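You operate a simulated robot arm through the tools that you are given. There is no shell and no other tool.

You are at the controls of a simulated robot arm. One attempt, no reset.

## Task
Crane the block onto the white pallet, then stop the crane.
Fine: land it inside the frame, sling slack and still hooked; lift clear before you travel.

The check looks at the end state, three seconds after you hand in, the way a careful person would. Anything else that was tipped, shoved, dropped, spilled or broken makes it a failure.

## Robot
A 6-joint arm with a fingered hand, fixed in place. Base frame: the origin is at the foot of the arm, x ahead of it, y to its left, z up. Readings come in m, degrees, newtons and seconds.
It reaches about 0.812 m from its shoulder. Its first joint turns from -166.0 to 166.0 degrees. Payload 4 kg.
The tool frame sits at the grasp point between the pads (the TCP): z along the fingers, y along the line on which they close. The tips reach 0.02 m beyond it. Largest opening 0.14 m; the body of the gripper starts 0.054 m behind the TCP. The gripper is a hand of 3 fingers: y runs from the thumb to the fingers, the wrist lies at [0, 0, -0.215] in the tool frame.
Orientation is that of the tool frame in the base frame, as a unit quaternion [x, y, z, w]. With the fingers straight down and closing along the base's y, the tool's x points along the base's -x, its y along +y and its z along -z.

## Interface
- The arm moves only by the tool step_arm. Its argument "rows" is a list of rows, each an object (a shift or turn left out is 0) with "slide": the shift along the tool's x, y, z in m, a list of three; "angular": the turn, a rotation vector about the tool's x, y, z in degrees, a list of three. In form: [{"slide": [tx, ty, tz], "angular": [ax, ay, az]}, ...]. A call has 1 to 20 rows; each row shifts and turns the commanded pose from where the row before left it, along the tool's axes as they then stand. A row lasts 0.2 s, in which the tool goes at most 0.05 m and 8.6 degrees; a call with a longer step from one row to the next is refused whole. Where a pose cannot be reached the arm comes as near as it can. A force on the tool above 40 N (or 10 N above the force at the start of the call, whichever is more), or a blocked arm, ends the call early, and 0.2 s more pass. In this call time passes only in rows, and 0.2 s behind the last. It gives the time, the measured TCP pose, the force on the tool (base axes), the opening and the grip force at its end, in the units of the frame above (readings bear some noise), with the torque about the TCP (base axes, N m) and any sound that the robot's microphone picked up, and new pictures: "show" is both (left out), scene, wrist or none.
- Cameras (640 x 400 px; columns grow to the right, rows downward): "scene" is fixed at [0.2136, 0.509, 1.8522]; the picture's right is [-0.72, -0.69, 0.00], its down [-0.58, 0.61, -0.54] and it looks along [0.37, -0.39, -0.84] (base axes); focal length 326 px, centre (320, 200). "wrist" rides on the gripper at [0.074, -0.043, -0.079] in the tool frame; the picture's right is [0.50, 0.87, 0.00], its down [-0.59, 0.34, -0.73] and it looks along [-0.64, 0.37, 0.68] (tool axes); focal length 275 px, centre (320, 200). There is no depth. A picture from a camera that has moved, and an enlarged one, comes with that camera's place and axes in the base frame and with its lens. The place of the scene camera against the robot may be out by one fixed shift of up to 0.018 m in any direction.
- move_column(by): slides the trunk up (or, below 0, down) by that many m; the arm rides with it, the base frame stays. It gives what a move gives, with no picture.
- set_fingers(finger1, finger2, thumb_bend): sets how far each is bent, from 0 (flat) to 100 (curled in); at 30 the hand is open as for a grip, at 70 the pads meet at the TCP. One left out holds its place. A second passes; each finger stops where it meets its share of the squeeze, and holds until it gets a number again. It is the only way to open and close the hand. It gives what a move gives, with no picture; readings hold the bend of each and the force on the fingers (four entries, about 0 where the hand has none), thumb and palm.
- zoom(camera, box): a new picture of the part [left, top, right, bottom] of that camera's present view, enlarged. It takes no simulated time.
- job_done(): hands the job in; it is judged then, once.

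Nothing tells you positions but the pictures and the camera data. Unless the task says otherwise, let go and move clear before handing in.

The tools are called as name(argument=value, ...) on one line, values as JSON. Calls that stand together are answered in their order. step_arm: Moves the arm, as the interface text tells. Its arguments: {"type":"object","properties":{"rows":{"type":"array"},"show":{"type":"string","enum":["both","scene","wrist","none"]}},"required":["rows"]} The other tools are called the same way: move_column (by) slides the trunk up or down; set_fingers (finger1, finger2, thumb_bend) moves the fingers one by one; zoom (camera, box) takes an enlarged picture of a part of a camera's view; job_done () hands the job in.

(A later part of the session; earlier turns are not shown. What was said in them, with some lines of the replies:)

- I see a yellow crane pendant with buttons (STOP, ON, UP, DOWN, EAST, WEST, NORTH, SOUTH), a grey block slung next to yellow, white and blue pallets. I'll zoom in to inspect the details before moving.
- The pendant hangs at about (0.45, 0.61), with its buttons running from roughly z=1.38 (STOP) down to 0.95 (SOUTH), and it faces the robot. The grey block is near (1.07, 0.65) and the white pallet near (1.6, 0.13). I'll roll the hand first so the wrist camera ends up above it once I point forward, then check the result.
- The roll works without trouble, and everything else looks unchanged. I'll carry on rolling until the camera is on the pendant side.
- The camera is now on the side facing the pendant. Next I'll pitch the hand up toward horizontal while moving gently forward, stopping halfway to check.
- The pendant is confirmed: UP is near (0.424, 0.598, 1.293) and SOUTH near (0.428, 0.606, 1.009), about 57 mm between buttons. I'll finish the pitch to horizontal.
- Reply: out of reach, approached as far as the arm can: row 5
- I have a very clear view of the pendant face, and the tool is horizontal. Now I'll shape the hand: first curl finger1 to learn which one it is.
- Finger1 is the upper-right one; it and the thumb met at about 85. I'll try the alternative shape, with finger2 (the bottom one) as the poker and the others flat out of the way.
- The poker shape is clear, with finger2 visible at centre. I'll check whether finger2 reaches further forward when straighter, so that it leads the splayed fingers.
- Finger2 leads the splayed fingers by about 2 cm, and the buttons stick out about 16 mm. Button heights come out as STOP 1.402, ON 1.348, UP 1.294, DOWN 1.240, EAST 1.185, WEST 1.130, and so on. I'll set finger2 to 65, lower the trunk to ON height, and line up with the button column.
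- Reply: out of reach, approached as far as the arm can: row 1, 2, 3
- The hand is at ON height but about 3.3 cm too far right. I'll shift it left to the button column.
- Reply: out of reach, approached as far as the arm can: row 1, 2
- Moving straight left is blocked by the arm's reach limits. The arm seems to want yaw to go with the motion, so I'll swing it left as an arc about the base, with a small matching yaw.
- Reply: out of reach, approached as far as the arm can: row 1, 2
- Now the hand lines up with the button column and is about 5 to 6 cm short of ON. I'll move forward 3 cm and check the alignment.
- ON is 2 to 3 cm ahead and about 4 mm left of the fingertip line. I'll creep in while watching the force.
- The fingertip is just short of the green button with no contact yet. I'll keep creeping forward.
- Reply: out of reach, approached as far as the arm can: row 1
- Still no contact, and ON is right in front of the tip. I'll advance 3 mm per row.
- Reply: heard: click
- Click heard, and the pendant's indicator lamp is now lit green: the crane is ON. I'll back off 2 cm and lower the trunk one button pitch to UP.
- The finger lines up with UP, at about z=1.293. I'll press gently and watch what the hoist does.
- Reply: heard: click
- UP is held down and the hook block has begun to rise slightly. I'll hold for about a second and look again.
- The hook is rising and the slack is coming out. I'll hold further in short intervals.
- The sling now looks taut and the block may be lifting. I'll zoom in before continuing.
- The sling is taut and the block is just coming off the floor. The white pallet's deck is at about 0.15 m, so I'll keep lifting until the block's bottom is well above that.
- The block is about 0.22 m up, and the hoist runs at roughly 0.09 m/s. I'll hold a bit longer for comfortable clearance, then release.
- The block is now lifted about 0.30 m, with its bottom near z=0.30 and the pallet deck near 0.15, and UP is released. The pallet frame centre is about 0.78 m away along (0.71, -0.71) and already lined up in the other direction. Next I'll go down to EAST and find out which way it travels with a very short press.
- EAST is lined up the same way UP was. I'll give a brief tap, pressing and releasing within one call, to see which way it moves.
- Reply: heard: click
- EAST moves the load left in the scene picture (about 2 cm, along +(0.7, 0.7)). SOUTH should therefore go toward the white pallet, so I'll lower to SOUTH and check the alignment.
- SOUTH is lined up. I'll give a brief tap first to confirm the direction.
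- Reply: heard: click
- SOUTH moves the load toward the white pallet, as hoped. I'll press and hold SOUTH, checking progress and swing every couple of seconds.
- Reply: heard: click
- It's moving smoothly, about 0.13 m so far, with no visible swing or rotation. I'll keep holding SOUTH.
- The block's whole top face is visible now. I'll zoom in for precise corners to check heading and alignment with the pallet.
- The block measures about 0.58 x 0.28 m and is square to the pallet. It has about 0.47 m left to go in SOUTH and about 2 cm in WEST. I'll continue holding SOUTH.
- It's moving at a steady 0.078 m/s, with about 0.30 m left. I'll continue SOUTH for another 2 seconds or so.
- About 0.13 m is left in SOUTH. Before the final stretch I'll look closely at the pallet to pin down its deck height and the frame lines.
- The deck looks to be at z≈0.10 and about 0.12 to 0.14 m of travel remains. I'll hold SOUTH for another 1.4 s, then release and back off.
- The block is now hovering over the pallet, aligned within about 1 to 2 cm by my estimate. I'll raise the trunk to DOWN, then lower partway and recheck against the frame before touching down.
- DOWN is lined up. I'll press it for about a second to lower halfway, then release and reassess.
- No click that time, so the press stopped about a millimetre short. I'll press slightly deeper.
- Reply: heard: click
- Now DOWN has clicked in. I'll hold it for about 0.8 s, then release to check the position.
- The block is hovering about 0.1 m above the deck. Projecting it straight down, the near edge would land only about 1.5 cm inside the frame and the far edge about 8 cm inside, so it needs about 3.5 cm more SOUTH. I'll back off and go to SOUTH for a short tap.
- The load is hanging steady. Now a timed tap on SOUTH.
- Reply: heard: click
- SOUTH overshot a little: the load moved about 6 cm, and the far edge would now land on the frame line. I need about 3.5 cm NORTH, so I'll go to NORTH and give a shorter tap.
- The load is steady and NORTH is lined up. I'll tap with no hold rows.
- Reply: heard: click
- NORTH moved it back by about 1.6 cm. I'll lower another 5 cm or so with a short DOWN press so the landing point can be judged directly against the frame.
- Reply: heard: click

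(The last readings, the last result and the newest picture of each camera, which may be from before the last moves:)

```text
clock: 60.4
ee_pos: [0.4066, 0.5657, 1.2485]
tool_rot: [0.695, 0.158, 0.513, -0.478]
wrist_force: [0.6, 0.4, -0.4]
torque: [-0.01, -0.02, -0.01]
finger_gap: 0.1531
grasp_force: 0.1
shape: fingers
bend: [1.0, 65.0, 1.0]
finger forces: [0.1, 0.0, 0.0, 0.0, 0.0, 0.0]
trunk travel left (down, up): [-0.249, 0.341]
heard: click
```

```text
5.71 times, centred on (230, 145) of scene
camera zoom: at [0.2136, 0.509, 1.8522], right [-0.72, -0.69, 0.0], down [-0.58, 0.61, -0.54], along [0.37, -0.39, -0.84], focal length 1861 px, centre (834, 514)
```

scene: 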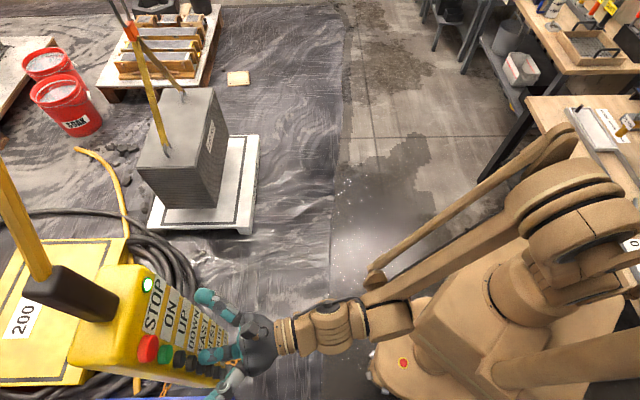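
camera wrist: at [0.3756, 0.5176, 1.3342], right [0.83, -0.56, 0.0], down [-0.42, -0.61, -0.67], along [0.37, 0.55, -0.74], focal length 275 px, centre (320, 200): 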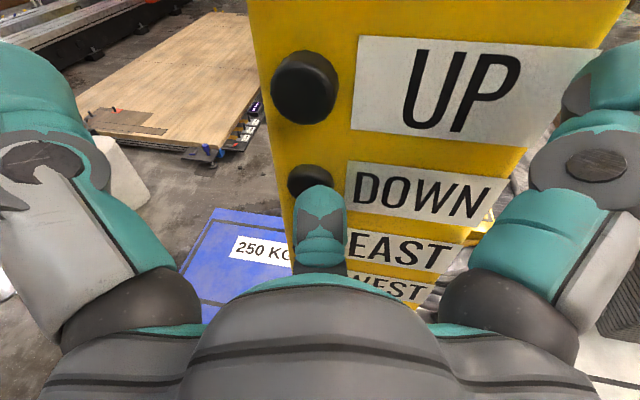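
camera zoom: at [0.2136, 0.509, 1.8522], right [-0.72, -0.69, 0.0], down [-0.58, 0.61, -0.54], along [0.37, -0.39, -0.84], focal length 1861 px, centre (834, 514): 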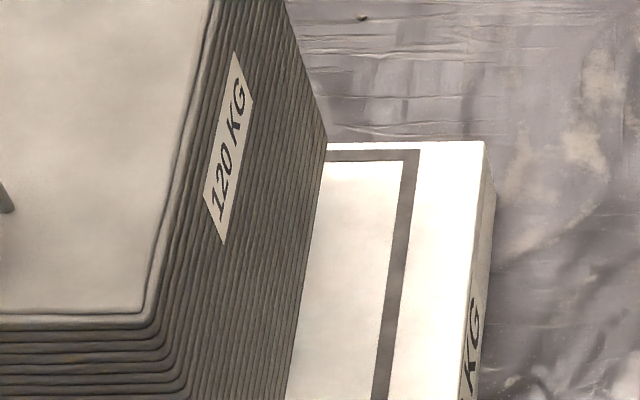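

It's hovering about 6 to 7 cm above the deck. Projected down, the near edge clears the frame by about 7.5 cm and the far edge by only about 2.5 cm; the sides are good (5 to 7 cm). One more NORTH tap of about 3 cm will centre it.

move_column(by=-0.1645)

step_arm(rows=[{"slide": [0, 0, 0.012]}, {"slide": [0, 0, 0.006]}, {"slide": [0, 0, 0.004]}, {"slide": [0, 0, 0]}, {"slide": [0, 0, -0.012]}, {"slide": [0, 0, -0.01]}], show="none")

move_column(by=0.1645)

zoom(camera="scene", box=[110, 70, 280, 240])

zoom(camera="scene", box=[130, 180, 270, 250])

zoom(camera="scene", box=[180, 110, 280, 180])

```text
clock: 62.3
ee_pos: [0.4074, 0.5669, 1.083]
tool_rot: [0.695, 0.158, 0.513, -0.479]
wrist_force: [-0.1, -0.6, -0.5]
torque: [-0.02, 0.03, -0.02]
finger_gap: 0.1531
grasp_force: 0.2
shape: fingers
bend: [1.0, 65.0, 1.0]
finger forces: [0.0, 0.1, 0.0, 0.0, 0.1, 0.0]
trunk travel left (down, up): [-0.084, 0.505]
```

```text
clock: 63.7
ee_pos: [0.4078, 0.5661, 1.0846]
tool_rot: [0.695, 0.159, 0.513, -0.478]
wrist_force: [-0.2, 0.1, -0.1]
torque: [-0.01, -0.01, -0.02]
finger_gap: 0.1532
grasp_force: 0.0
shape: fingers
bend: [1.0, 65.0, 1.0]
finger forces: [0.0, 0.1, 0.0, 0.0, 0.0, 0.0]
trunk travel left (down, up): [-0.084, 0.505]
heard: click
```

```text
clock: 65.5
ee_pos: [0.4072, 0.5656, 1.2483]
tool_rot: [0.695, 0.157, 0.513, -0.478]
wrist_force: [0.6, -0.2, 0.2]
torque: [0.01, 0.01, -0.02]
finger_gap: 0.153
grasp_force: 0.0
shape: fingers
bend: [1.0, 65.0, 1.0]
finger forces: [0.0, 0.0, 0.0, 0.0, 0.0, 0.0]
trunk travel left (down, up): [-0.249, 0.341]
```

```text
2.35 times, centred on (195, 155) of scene
camera zoom: at [0.2136, 0.509, 1.8522], right [-0.72, -0.69, 0.0], down [-0.58, 0.61, -0.54], along [0.37, -0.39, -0.84], focal length 766 px, centre (614, 306)
```

zoom: 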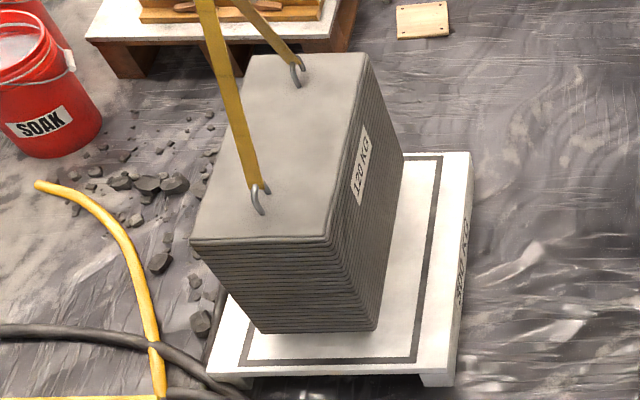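

```text
4.57 times, centred on (200, 215) of scene
camera zoom: at [0.2136, 0.509, 1.8522], right [-0.72, -0.69, 0.0], down [-0.58, 0.61, -0.54], along [0.37, -0.39, -0.84], focal length 1489 px, centre (869, 131)
```

zoom: 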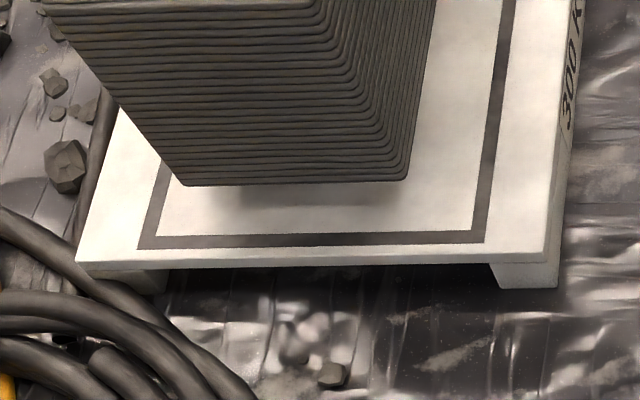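

```text
5.71 times, centred on (230, 145) of scene
camera zoom: at [0.2136, 0.509, 1.8522], right [-0.72, -0.69, 0.0], down [-0.58, 0.61, -0.54], along [0.37, -0.39, -0.84], focal length 1861 px, centre (834, 514)
```

zoom: 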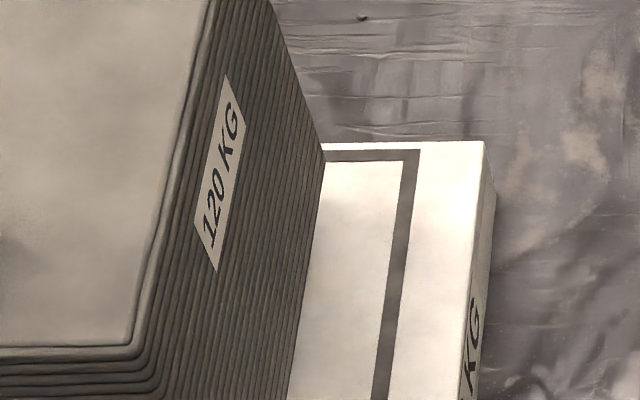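

It's better centred now: I predict the near edge about 3.6 cm and the far edge about 5.8 cm inside the frame. I'll lower another 4 cm and verify before touchdown.

step_arm(rows=[{"slide": [0, 0, 0.012]}, {"slide": [0, 0, 0.006]}, {"slide": [0, 0, 0.004]}, {"slide": [0, 0, 0]}, {"slide": [0, 0, -0.012]}, {"slide": [0, 0, -0.01]}], show="none")

zoom(camera="scene", box=[110, 70, 280, 240])

zoom(camera="scene", box=[130, 180, 270, 250])

zoom(camera="scene", box=[180, 110, 280, 180])

```text
clock: 66.9
ee_pos: [0.4059, 0.5652, 1.2475]
tool_rot: [0.695, 0.159, 0.512, -0.478]
wrist_force: [-0.2, -0.6, -0.2]
torque: [0.0, -0.01, 0.03]
finger_gap: 0.153
grasp_force: 0.0
shape: fingers
bend: [1.0, 65.0, 1.0]
finger forces: [0.1, 0.0, 0.1, 0.0, 0.0, 0.0]
trunk travel left (down, up): [-0.249, 0.341]
heard: click
```

```text
2.35 times, centred on (195, 155) of scene
camera zoom: at [0.2136, 0.509, 1.8522], right [-0.72, -0.69, 0.0], down [-0.58, 0.61, -0.54], along [0.37, -0.39, -0.84], focal length 766 px, centre (614, 306)
```

zoom: 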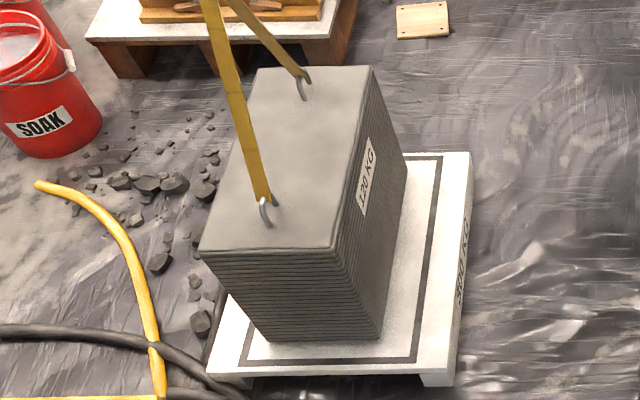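

```text
4.57 times, centred on (200, 215) of scene
camera zoom: at [0.2136, 0.509, 1.8522], right [-0.72, -0.69, 0.0], down [-0.58, 0.61, -0.54], along [0.37, -0.39, -0.84], focal length 1489 px, centre (869, 131)
```

zoom: 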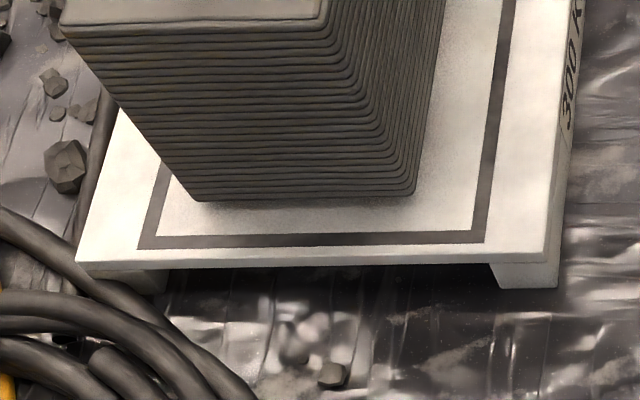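

```text
5.71 times, centred on (230, 145) of scene
camera zoom: at [0.2136, 0.509, 1.8522], right [-0.72, -0.69, 0.0], down [-0.58, 0.61, -0.54], along [0.37, -0.39, -0.84], focal length 1861 px, centre (834, 514)
```

zoom: 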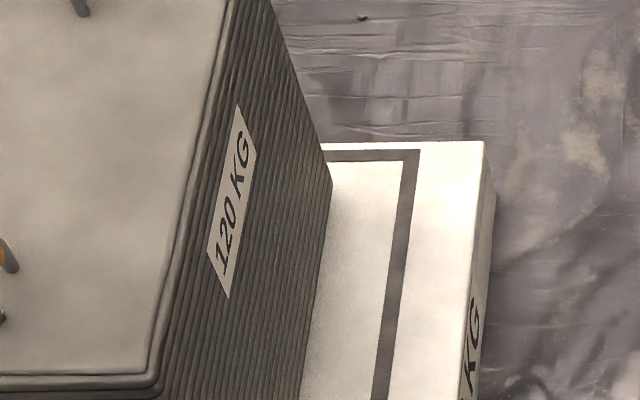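

It's just 2 to 3 cm above the deck and well inside the frame on all sides. I'll press DOWN and hold through touchdown, watching the sling.

step_arm(rows=[{"slide": [0, 0, 0.012]}, {"slide": [0, 0, 0.006]}, {"slide": [0, 0, 0.004]}, {"slide": [0, 0, 0]}, {"slide": [0, 0, 0]}], show="scene")

zoom(camera="scene", box=[80, 0, 280, 240])

```text
clock: 68.1
ee_pos: [0.4196, 0.5824, 1.2486]
tool_rot: [0.695, 0.157, 0.512, -0.479]
wrist_force: [-7.3, -13.0, -2.5]
torque: [-0.35, 0.19, -0.1]
finger_gap: 0.1531
grasp_force: 7.8
shape: fingers
bend: [1.0, 65.0, 1.0]
finger forces: [0.0, 15.0, 0.0, 0.1, 0.0, 0.0]
trunk travel left (down, up): [-0.249, 0.341]
heard: click
```

scene: 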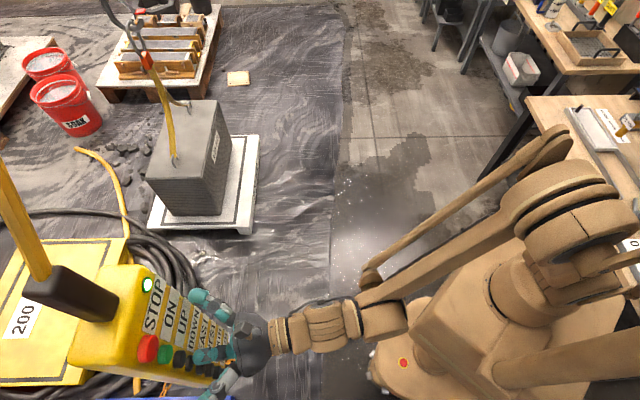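

```text
1.67 times, centred on (180, 120) of scene
camera zoom: at [0.2136, 0.509, 1.8522], right [-0.72, -0.69, 0.0], down [-0.58, 0.61, -0.54], along [0.37, -0.39, -0.84], focal length 543 px, centre (553, 333)
```

zoom: 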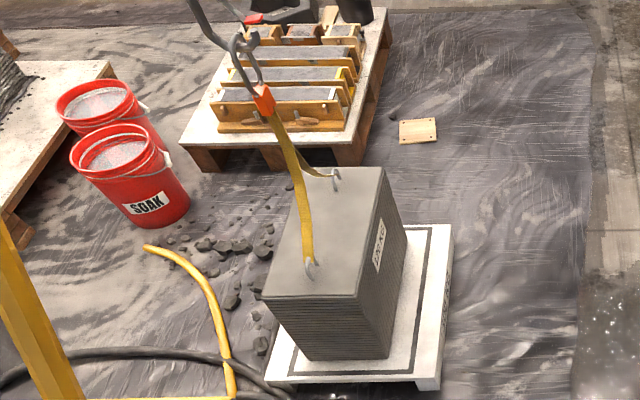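

The block has landed and the sling is already bowing slack. I'll hold just a moment more for definite slack, then release.

step_arm(rows=[{"slide": [0, 0, 0]}, {"slide": [0, 0, -0.012]}, {"slide": [0, 0, -0.01]}], show="both")

zoom(camera="scene", box=[80, 0, 280, 240])

zoom(camera="scene", box=[130, 100, 270, 250])

```text
clock: 68.9
ee_pos: [0.4082, 0.5649, 1.2489]
tool_rot: [0.695, 0.159, 0.512, -0.479]
wrist_force: [0.7, 0.2, -0.3]
torque: [-0.02, 0.01, 0.05]
finger_gap: 0.153
grasp_force: 0.1
shape: fingers
bend: [1.0, 65.0, 1.0]
finger forces: [0.0, 0.0, 0.0, 0.0, 0.1, 0.0]
trunk travel left (down, up): [-0.249, 0.341]
camera wrist: at [0.3657, 0.501, 1.3345], right [0.83, -0.56, 0.0], down [-0.42, -0.62, -0.67], along [0.37, 0.55, -0.75], focal length 275 px, centre (320, 200)
```

scene: 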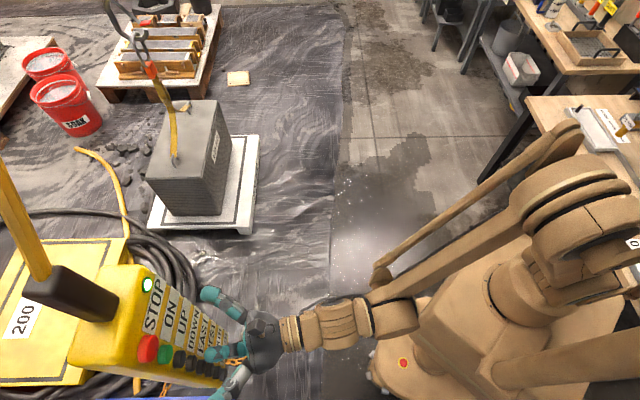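
wrist: 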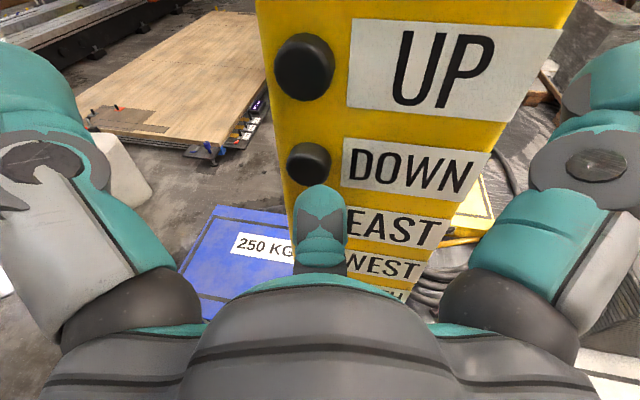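

```text
1.67 times, centred on (180, 120) of scene
camera zoom: at [0.2136, 0.509, 1.8522], right [-0.72, -0.69, 0.0], down [-0.58, 0.61, -0.54], along [0.37, -0.39, -0.84], focal length 543 px, centre (553, 333)
```

zoom: 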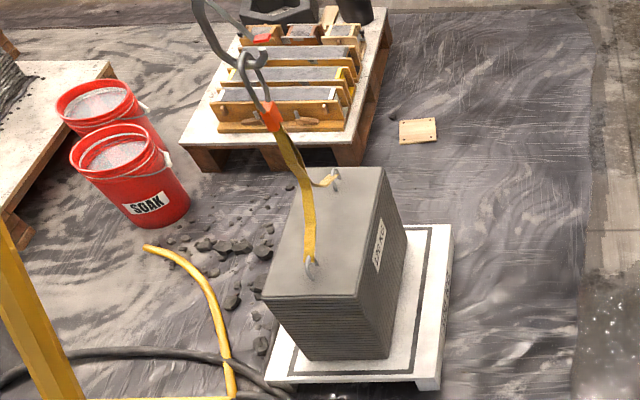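

```text
2.67 times, centred on (200, 175) of scene
camera zoom: at [0.2136, 0.509, 1.8522], right [-0.72, -0.69, 0.0], down [-0.58, 0.61, -0.54], along [0.37, -0.39, -0.84], focal length 868 px, centre (640, 267)
```

zoom: 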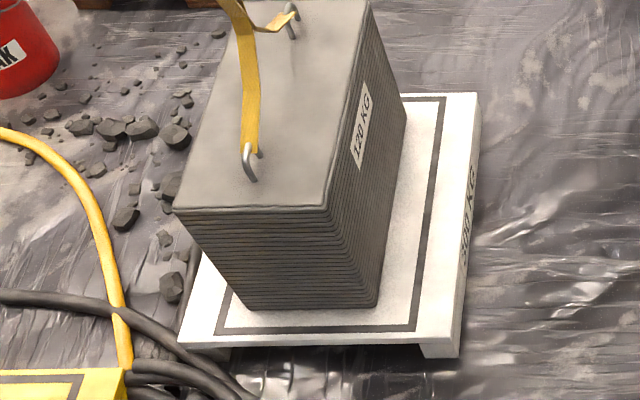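

The block sits on the white pallet inside the frame with the sling clearly slack. I'll check the hook, then back off and go up to STOP, keeping a bit of extra distance because the red button is bigger.

zoom(camera="scene", box=[90, 0, 230, 120])

step_arm(rows=[{"slide": [0, 0, -0.01]}, {"slide": [0, 0, -0.01]}], show="none")

move_column(by=0.1635)

zoom(camera="wrist", box=[0, 0, 640, 400])

zoom(camera="scene", box=[0, 0, 640, 400])

```text
3.33 times, centred on (160, 60) of scene
camera zoom: at [0.2136, 0.509, 1.8522], right [-0.72, -0.69, 0.0], down [-0.58, 0.61, -0.54], along [0.37, -0.39, -0.84], focal length 1086 px, centre (853, 667)
```

zoom: 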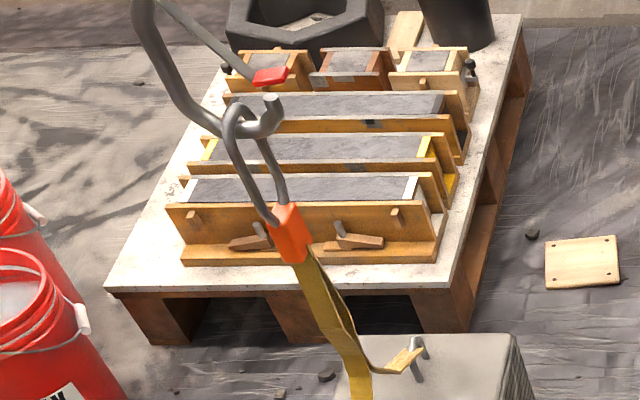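

```text
clock: 69.5
ee_pos: [0.3961, 0.5495, 1.2494]
tool_rot: [0.695, 0.159, 0.512, -0.48]
wrist_force: [1.0, 0.0, -0.4]
torque: [0.03, 0.0, 0.02]
finger_gap: 0.1528
grasp_force: 0.0
shape: fingers
bend: [1.0, 65.0, 1.0]
finger forces: [0.0, 0.1, 0.0, 0.0, 0.0, 0.1]
trunk travel left (down, up): [-0.249, 0.341]
```

```text
clock: 71.4
ee_pos: [0.3964, 0.5495, 1.4122]
tool_rot: [0.695, 0.158, 0.512, -0.478]
wrist_force: [0.3, 0.7, -0.5]
torque: [-0.01, -0.02, 0.01]
finger_gap: 0.1532
grasp_force: 0.1
shape: fingers
bend: [1.0, 65.0, 1.0]
finger forces: [0.1, 0.1, 0.0, 0.0, 0.0, 0.0]
trunk travel left (down, up): [-0.412, 0.178]
```

```text
1.00 times, centred on (320, 200) of wrist (not enlarged: the box is as wide or as high as the picture)
camera zoom: at [0.3544, 0.4844, 1.4982], right [0.83, -0.56, 0.0], down [-0.42, -0.62, -0.67], along [0.37, 0.55, -0.75], focal length 275 px, centre (320, 200)
```

zoom: 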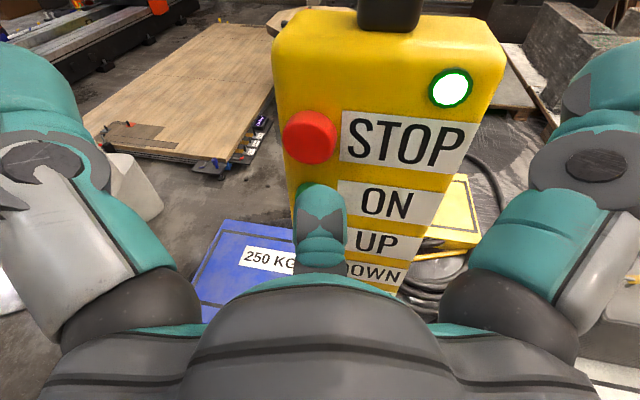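

```text
1.00 times, centred on (320, 200) of scene (not enlarged: the box is as wide or as high as the picture)
camera zoom: at [0.2136, 0.509, 1.8522], right [-0.72, -0.69, 0.0], down [-0.58, 0.61, -0.54], along [0.37, -0.39, -0.84], focal length 326 px, centre (320, 200)
```

zoom: 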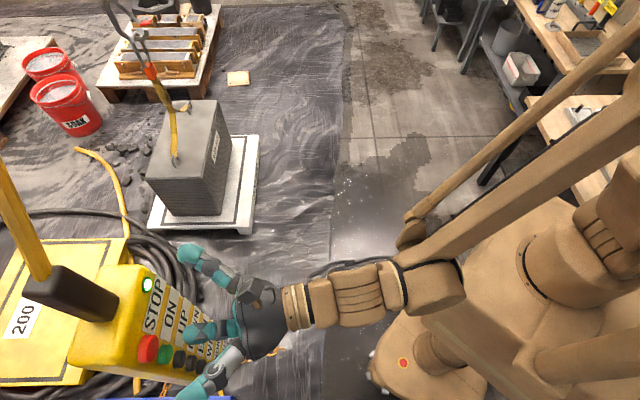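

The ring is still on the hook and the latch is closed. STOP is straight ahead, so I'll approach gently until it clicks.

step_arm(rows=[{"slide": [0, 0, 0.012]}, {"slide": [0, 0, 0.008]}, {"slide": [0, 0, 0.004]}, {"slide": [0, 0, 0.004]}], show="wrist")

```text
clock: 72.4
ee_pos: [0.4114, 0.5717, 1.4122]
tool_rot: [0.695, 0.158, 0.512, -0.479]
wrist_force: [0.0, -0.2, 0.1]
torque: [0.01, 0.0, -0.01]
finger_gap: 0.1532
grasp_force: 0.0
shape: fingers
bend: [1.0, 65.0, 1.0]
finger forces: [0.1, 0.0, 0.0, 0.1, 0.1, 0.0]
trunk travel left (down, up): [-0.412, 0.178]
camera wrist: at [0.3703, 0.5079, 1.4981], right [0.83, -0.56, 0.0], down [-0.42, -0.62, -0.67], along [0.37, 0.55, -0.75], focal length 275 px, centre (320, 200)
```

wrist: 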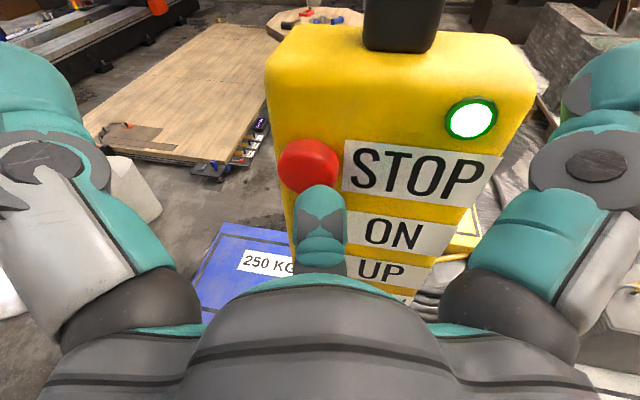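

No contact yet, and STOP is just ahead of the fingertip. I'll continue in 3 mm steps.

step_arm(rows=[{"slide": [0, 0, 0.003]}, {"slide": [0, 0, 0.003]}, {"slide": [0, 0, 0.003]}], show="both")

```text
clock: 73.2
ee_pos: [0.4168, 0.5798, 1.4119]
tool_rot: [0.695, 0.159, 0.512, -0.479]
wrist_force: [-1.9, -3.3, -1.5]
torque: [-0.07, 0.02, -0.04]
finger_gap: 0.153
grasp_force: 1.5
shape: fingers
bend: [1.0, 65.0, 1.0]
finger forces: [0.0, 3.0, 0.1, 0.0, 0.0, 0.1]
trunk travel left (down, up): [-0.412, 0.178]
camera wrist: at [0.3753, 0.5146, 1.4981], right [0.83, -0.56, 0.0], down [-0.42, -0.62, -0.67], along [0.37, 0.55, -0.75], focal length 275 px, centre (320, 200)
```

scene: 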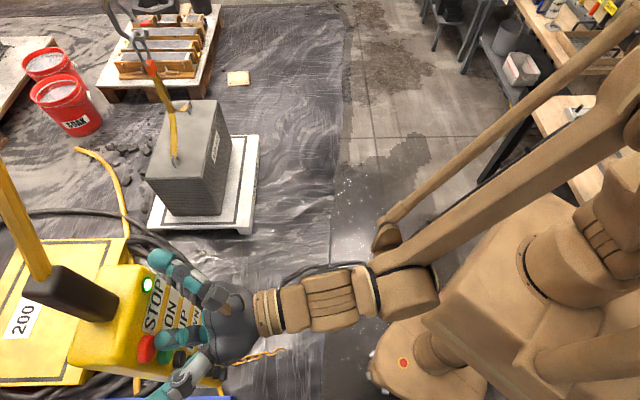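
wrist: 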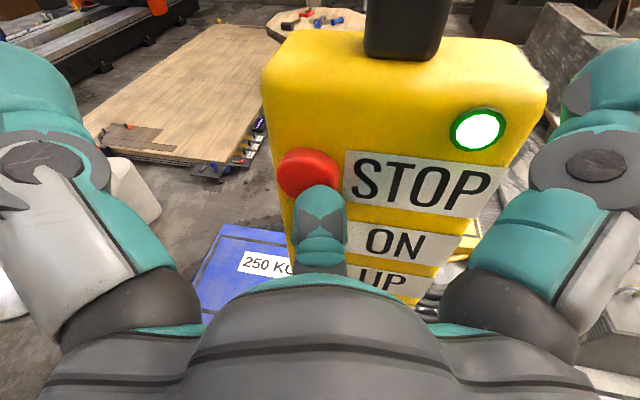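

The finger is in contact at 3 N but there's no click yet. I'll press a little deeper.

step_arm(rows=[{"slide": [0, 0, 0.003]}, {"slide": [0, 0, 0.001]}], show="both")

```text
clock: 73.8
ee_pos: [0.4198, 0.5813, 1.4124]
tool_rot: [0.694, 0.16, 0.512, -0.479]
wrist_force: [-4.3, -7.7, -2.1]
torque: [-0.2, 0.1, -0.07]
finger_gap: 0.153
grasp_force: 4.4
shape: fingers
bend: [1.0, 65.0, 1.0]
finger forces: [0.0, 8.0, 0.0, 0.0, 0.0, 0.1]
trunk travel left (down, up): [-0.412, 0.178]
heard: click
camera wrist: at [0.3768, 0.5169, 1.4984], right [0.83, -0.56, 0.0], down [-0.42, -0.62, -0.67], along [0.37, 0.55, -0.75], focal length 275 px, centre (320, 200)
```

scene: 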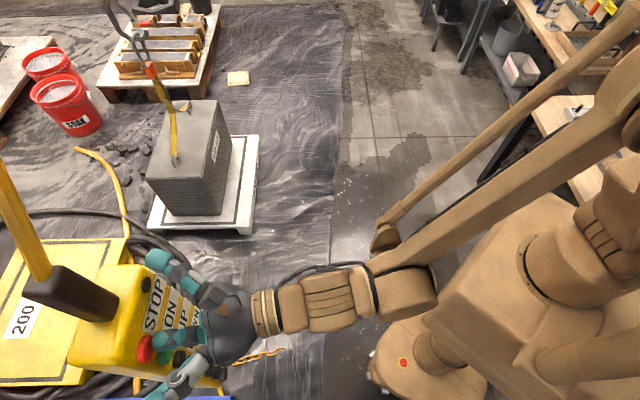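
wrist: 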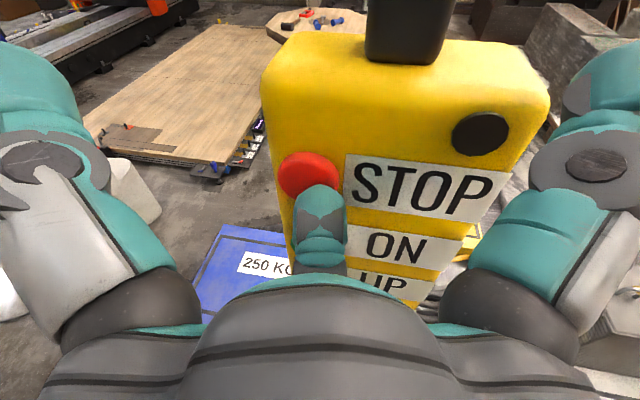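

Click, and the lamp went out: the crane is stopped. I'll back straight away from the pendant and verify the final state.

step_arm(rows=[{"slide": [0, 0, -0.015]}, {"slide": [0, 0, -0.02]}, {"slide": [0, 0, -0.02]}, {"slide": [0, 0, -0.02]}, {"slide": [0, 0, 0]}], show="both")

zoom(camera="scene", box=[80, 0, 280, 240])

zoom(camera="scene", box=[130, 100, 270, 250])

```text
clock: 75.0
ee_pos: [0.3774, 0.5213, 1.4122]
tool_rot: [0.695, 0.159, 0.512, -0.479]
wrist_force: [-0.5, 0.1, 0.6]
torque: [0.0, -0.01, 0.02]
finger_gap: 0.1531
grasp_force: 0.1
shape: fingers
bend: [1.0, 65.0, 1.0]
finger forces: [0.0, 0.0, 0.0, 0.0, 0.0, 0.0]
trunk travel left (down, up): [-0.412, 0.178]
camera wrist: at [0.3354, 0.4565, 1.4984], right [0.83, -0.56, 0.0], down [-0.42, -0.62, -0.67], along [0.37, 0.55, -0.75], focal length 275 px, centre (320, 200)
```

scene: 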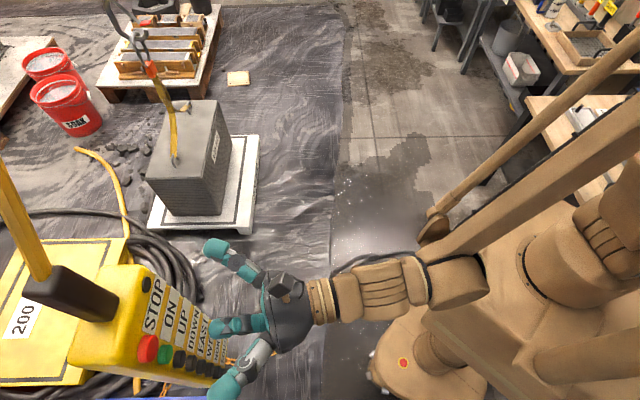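
wrist: 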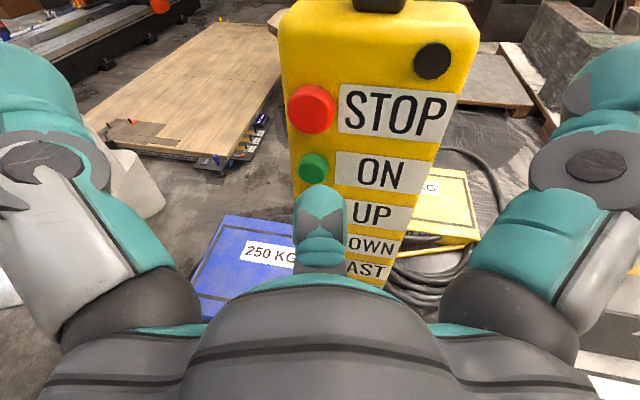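

```text
1.67 times, centred on (180, 120) of scene
camera zoom: at [0.2136, 0.509, 1.8522], right [-0.72, -0.69, 0.0], down [-0.58, 0.61, -0.54], along [0.37, -0.39, -0.84], focal length 543 px, centre (553, 333)
```

zoom: 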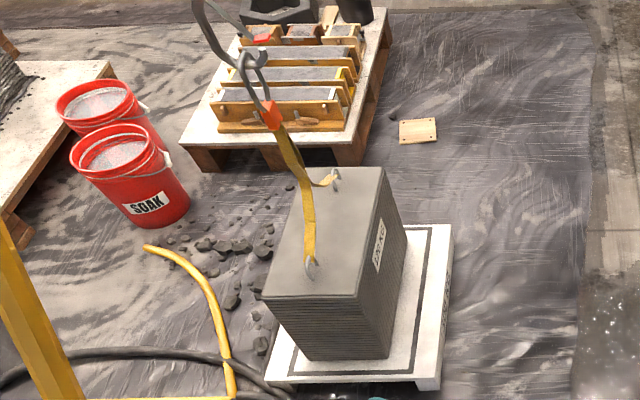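

```text
2.67 times, centred on (200, 175) of scene
camera zoom: at [0.2136, 0.509, 1.8522], right [-0.72, -0.69, 0.0], down [-0.58, 0.61, -0.54], along [0.37, -0.39, -0.84], focal length 868 px, centre (640, 267)
```

zoom: 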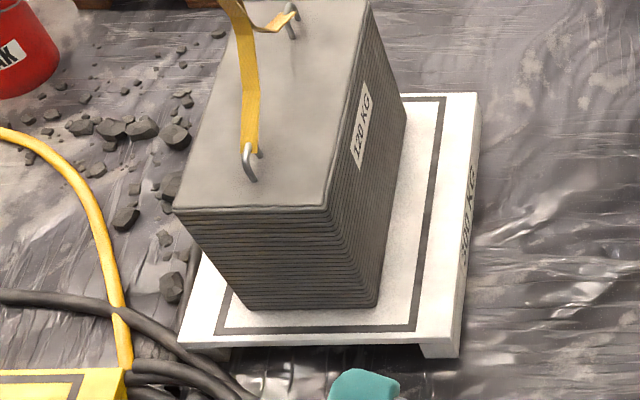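

The block rests flat inside the frame on the white pallet. The sling is slack and its ring is still on the latched hook, the pendant lamp is off, and nothing else has been disturbed. The hand is clear of the pendant, so I'm handing in.

job_done()

```text
The job is handed in.
```

The block is on the white pallet inside the frame, and the crane is stopped. The sling is slack and its ring is still on the latched hook.

- **Lift and travel:** I lifted the block about 0.3 m before travelling, so it cleared the pallet by roughly 0.2 m. Once it was over the pallet, I nudged it a few centimetres SOUTH and NORTH while it hung 6–11 cm above the deck.
- **Landing:** From the last pictures, the block sits about 3–7 cm inside the frame line on the sides I could check. These are estimates from the camera, and the block itself hid part of the far and left frame lines.
- **Stop:** STOP clicked in and the pendant lamp went out.
- **End state:** The hand is about 7 cm clear of the pendant, and nothing else in view looked moved or knocked.
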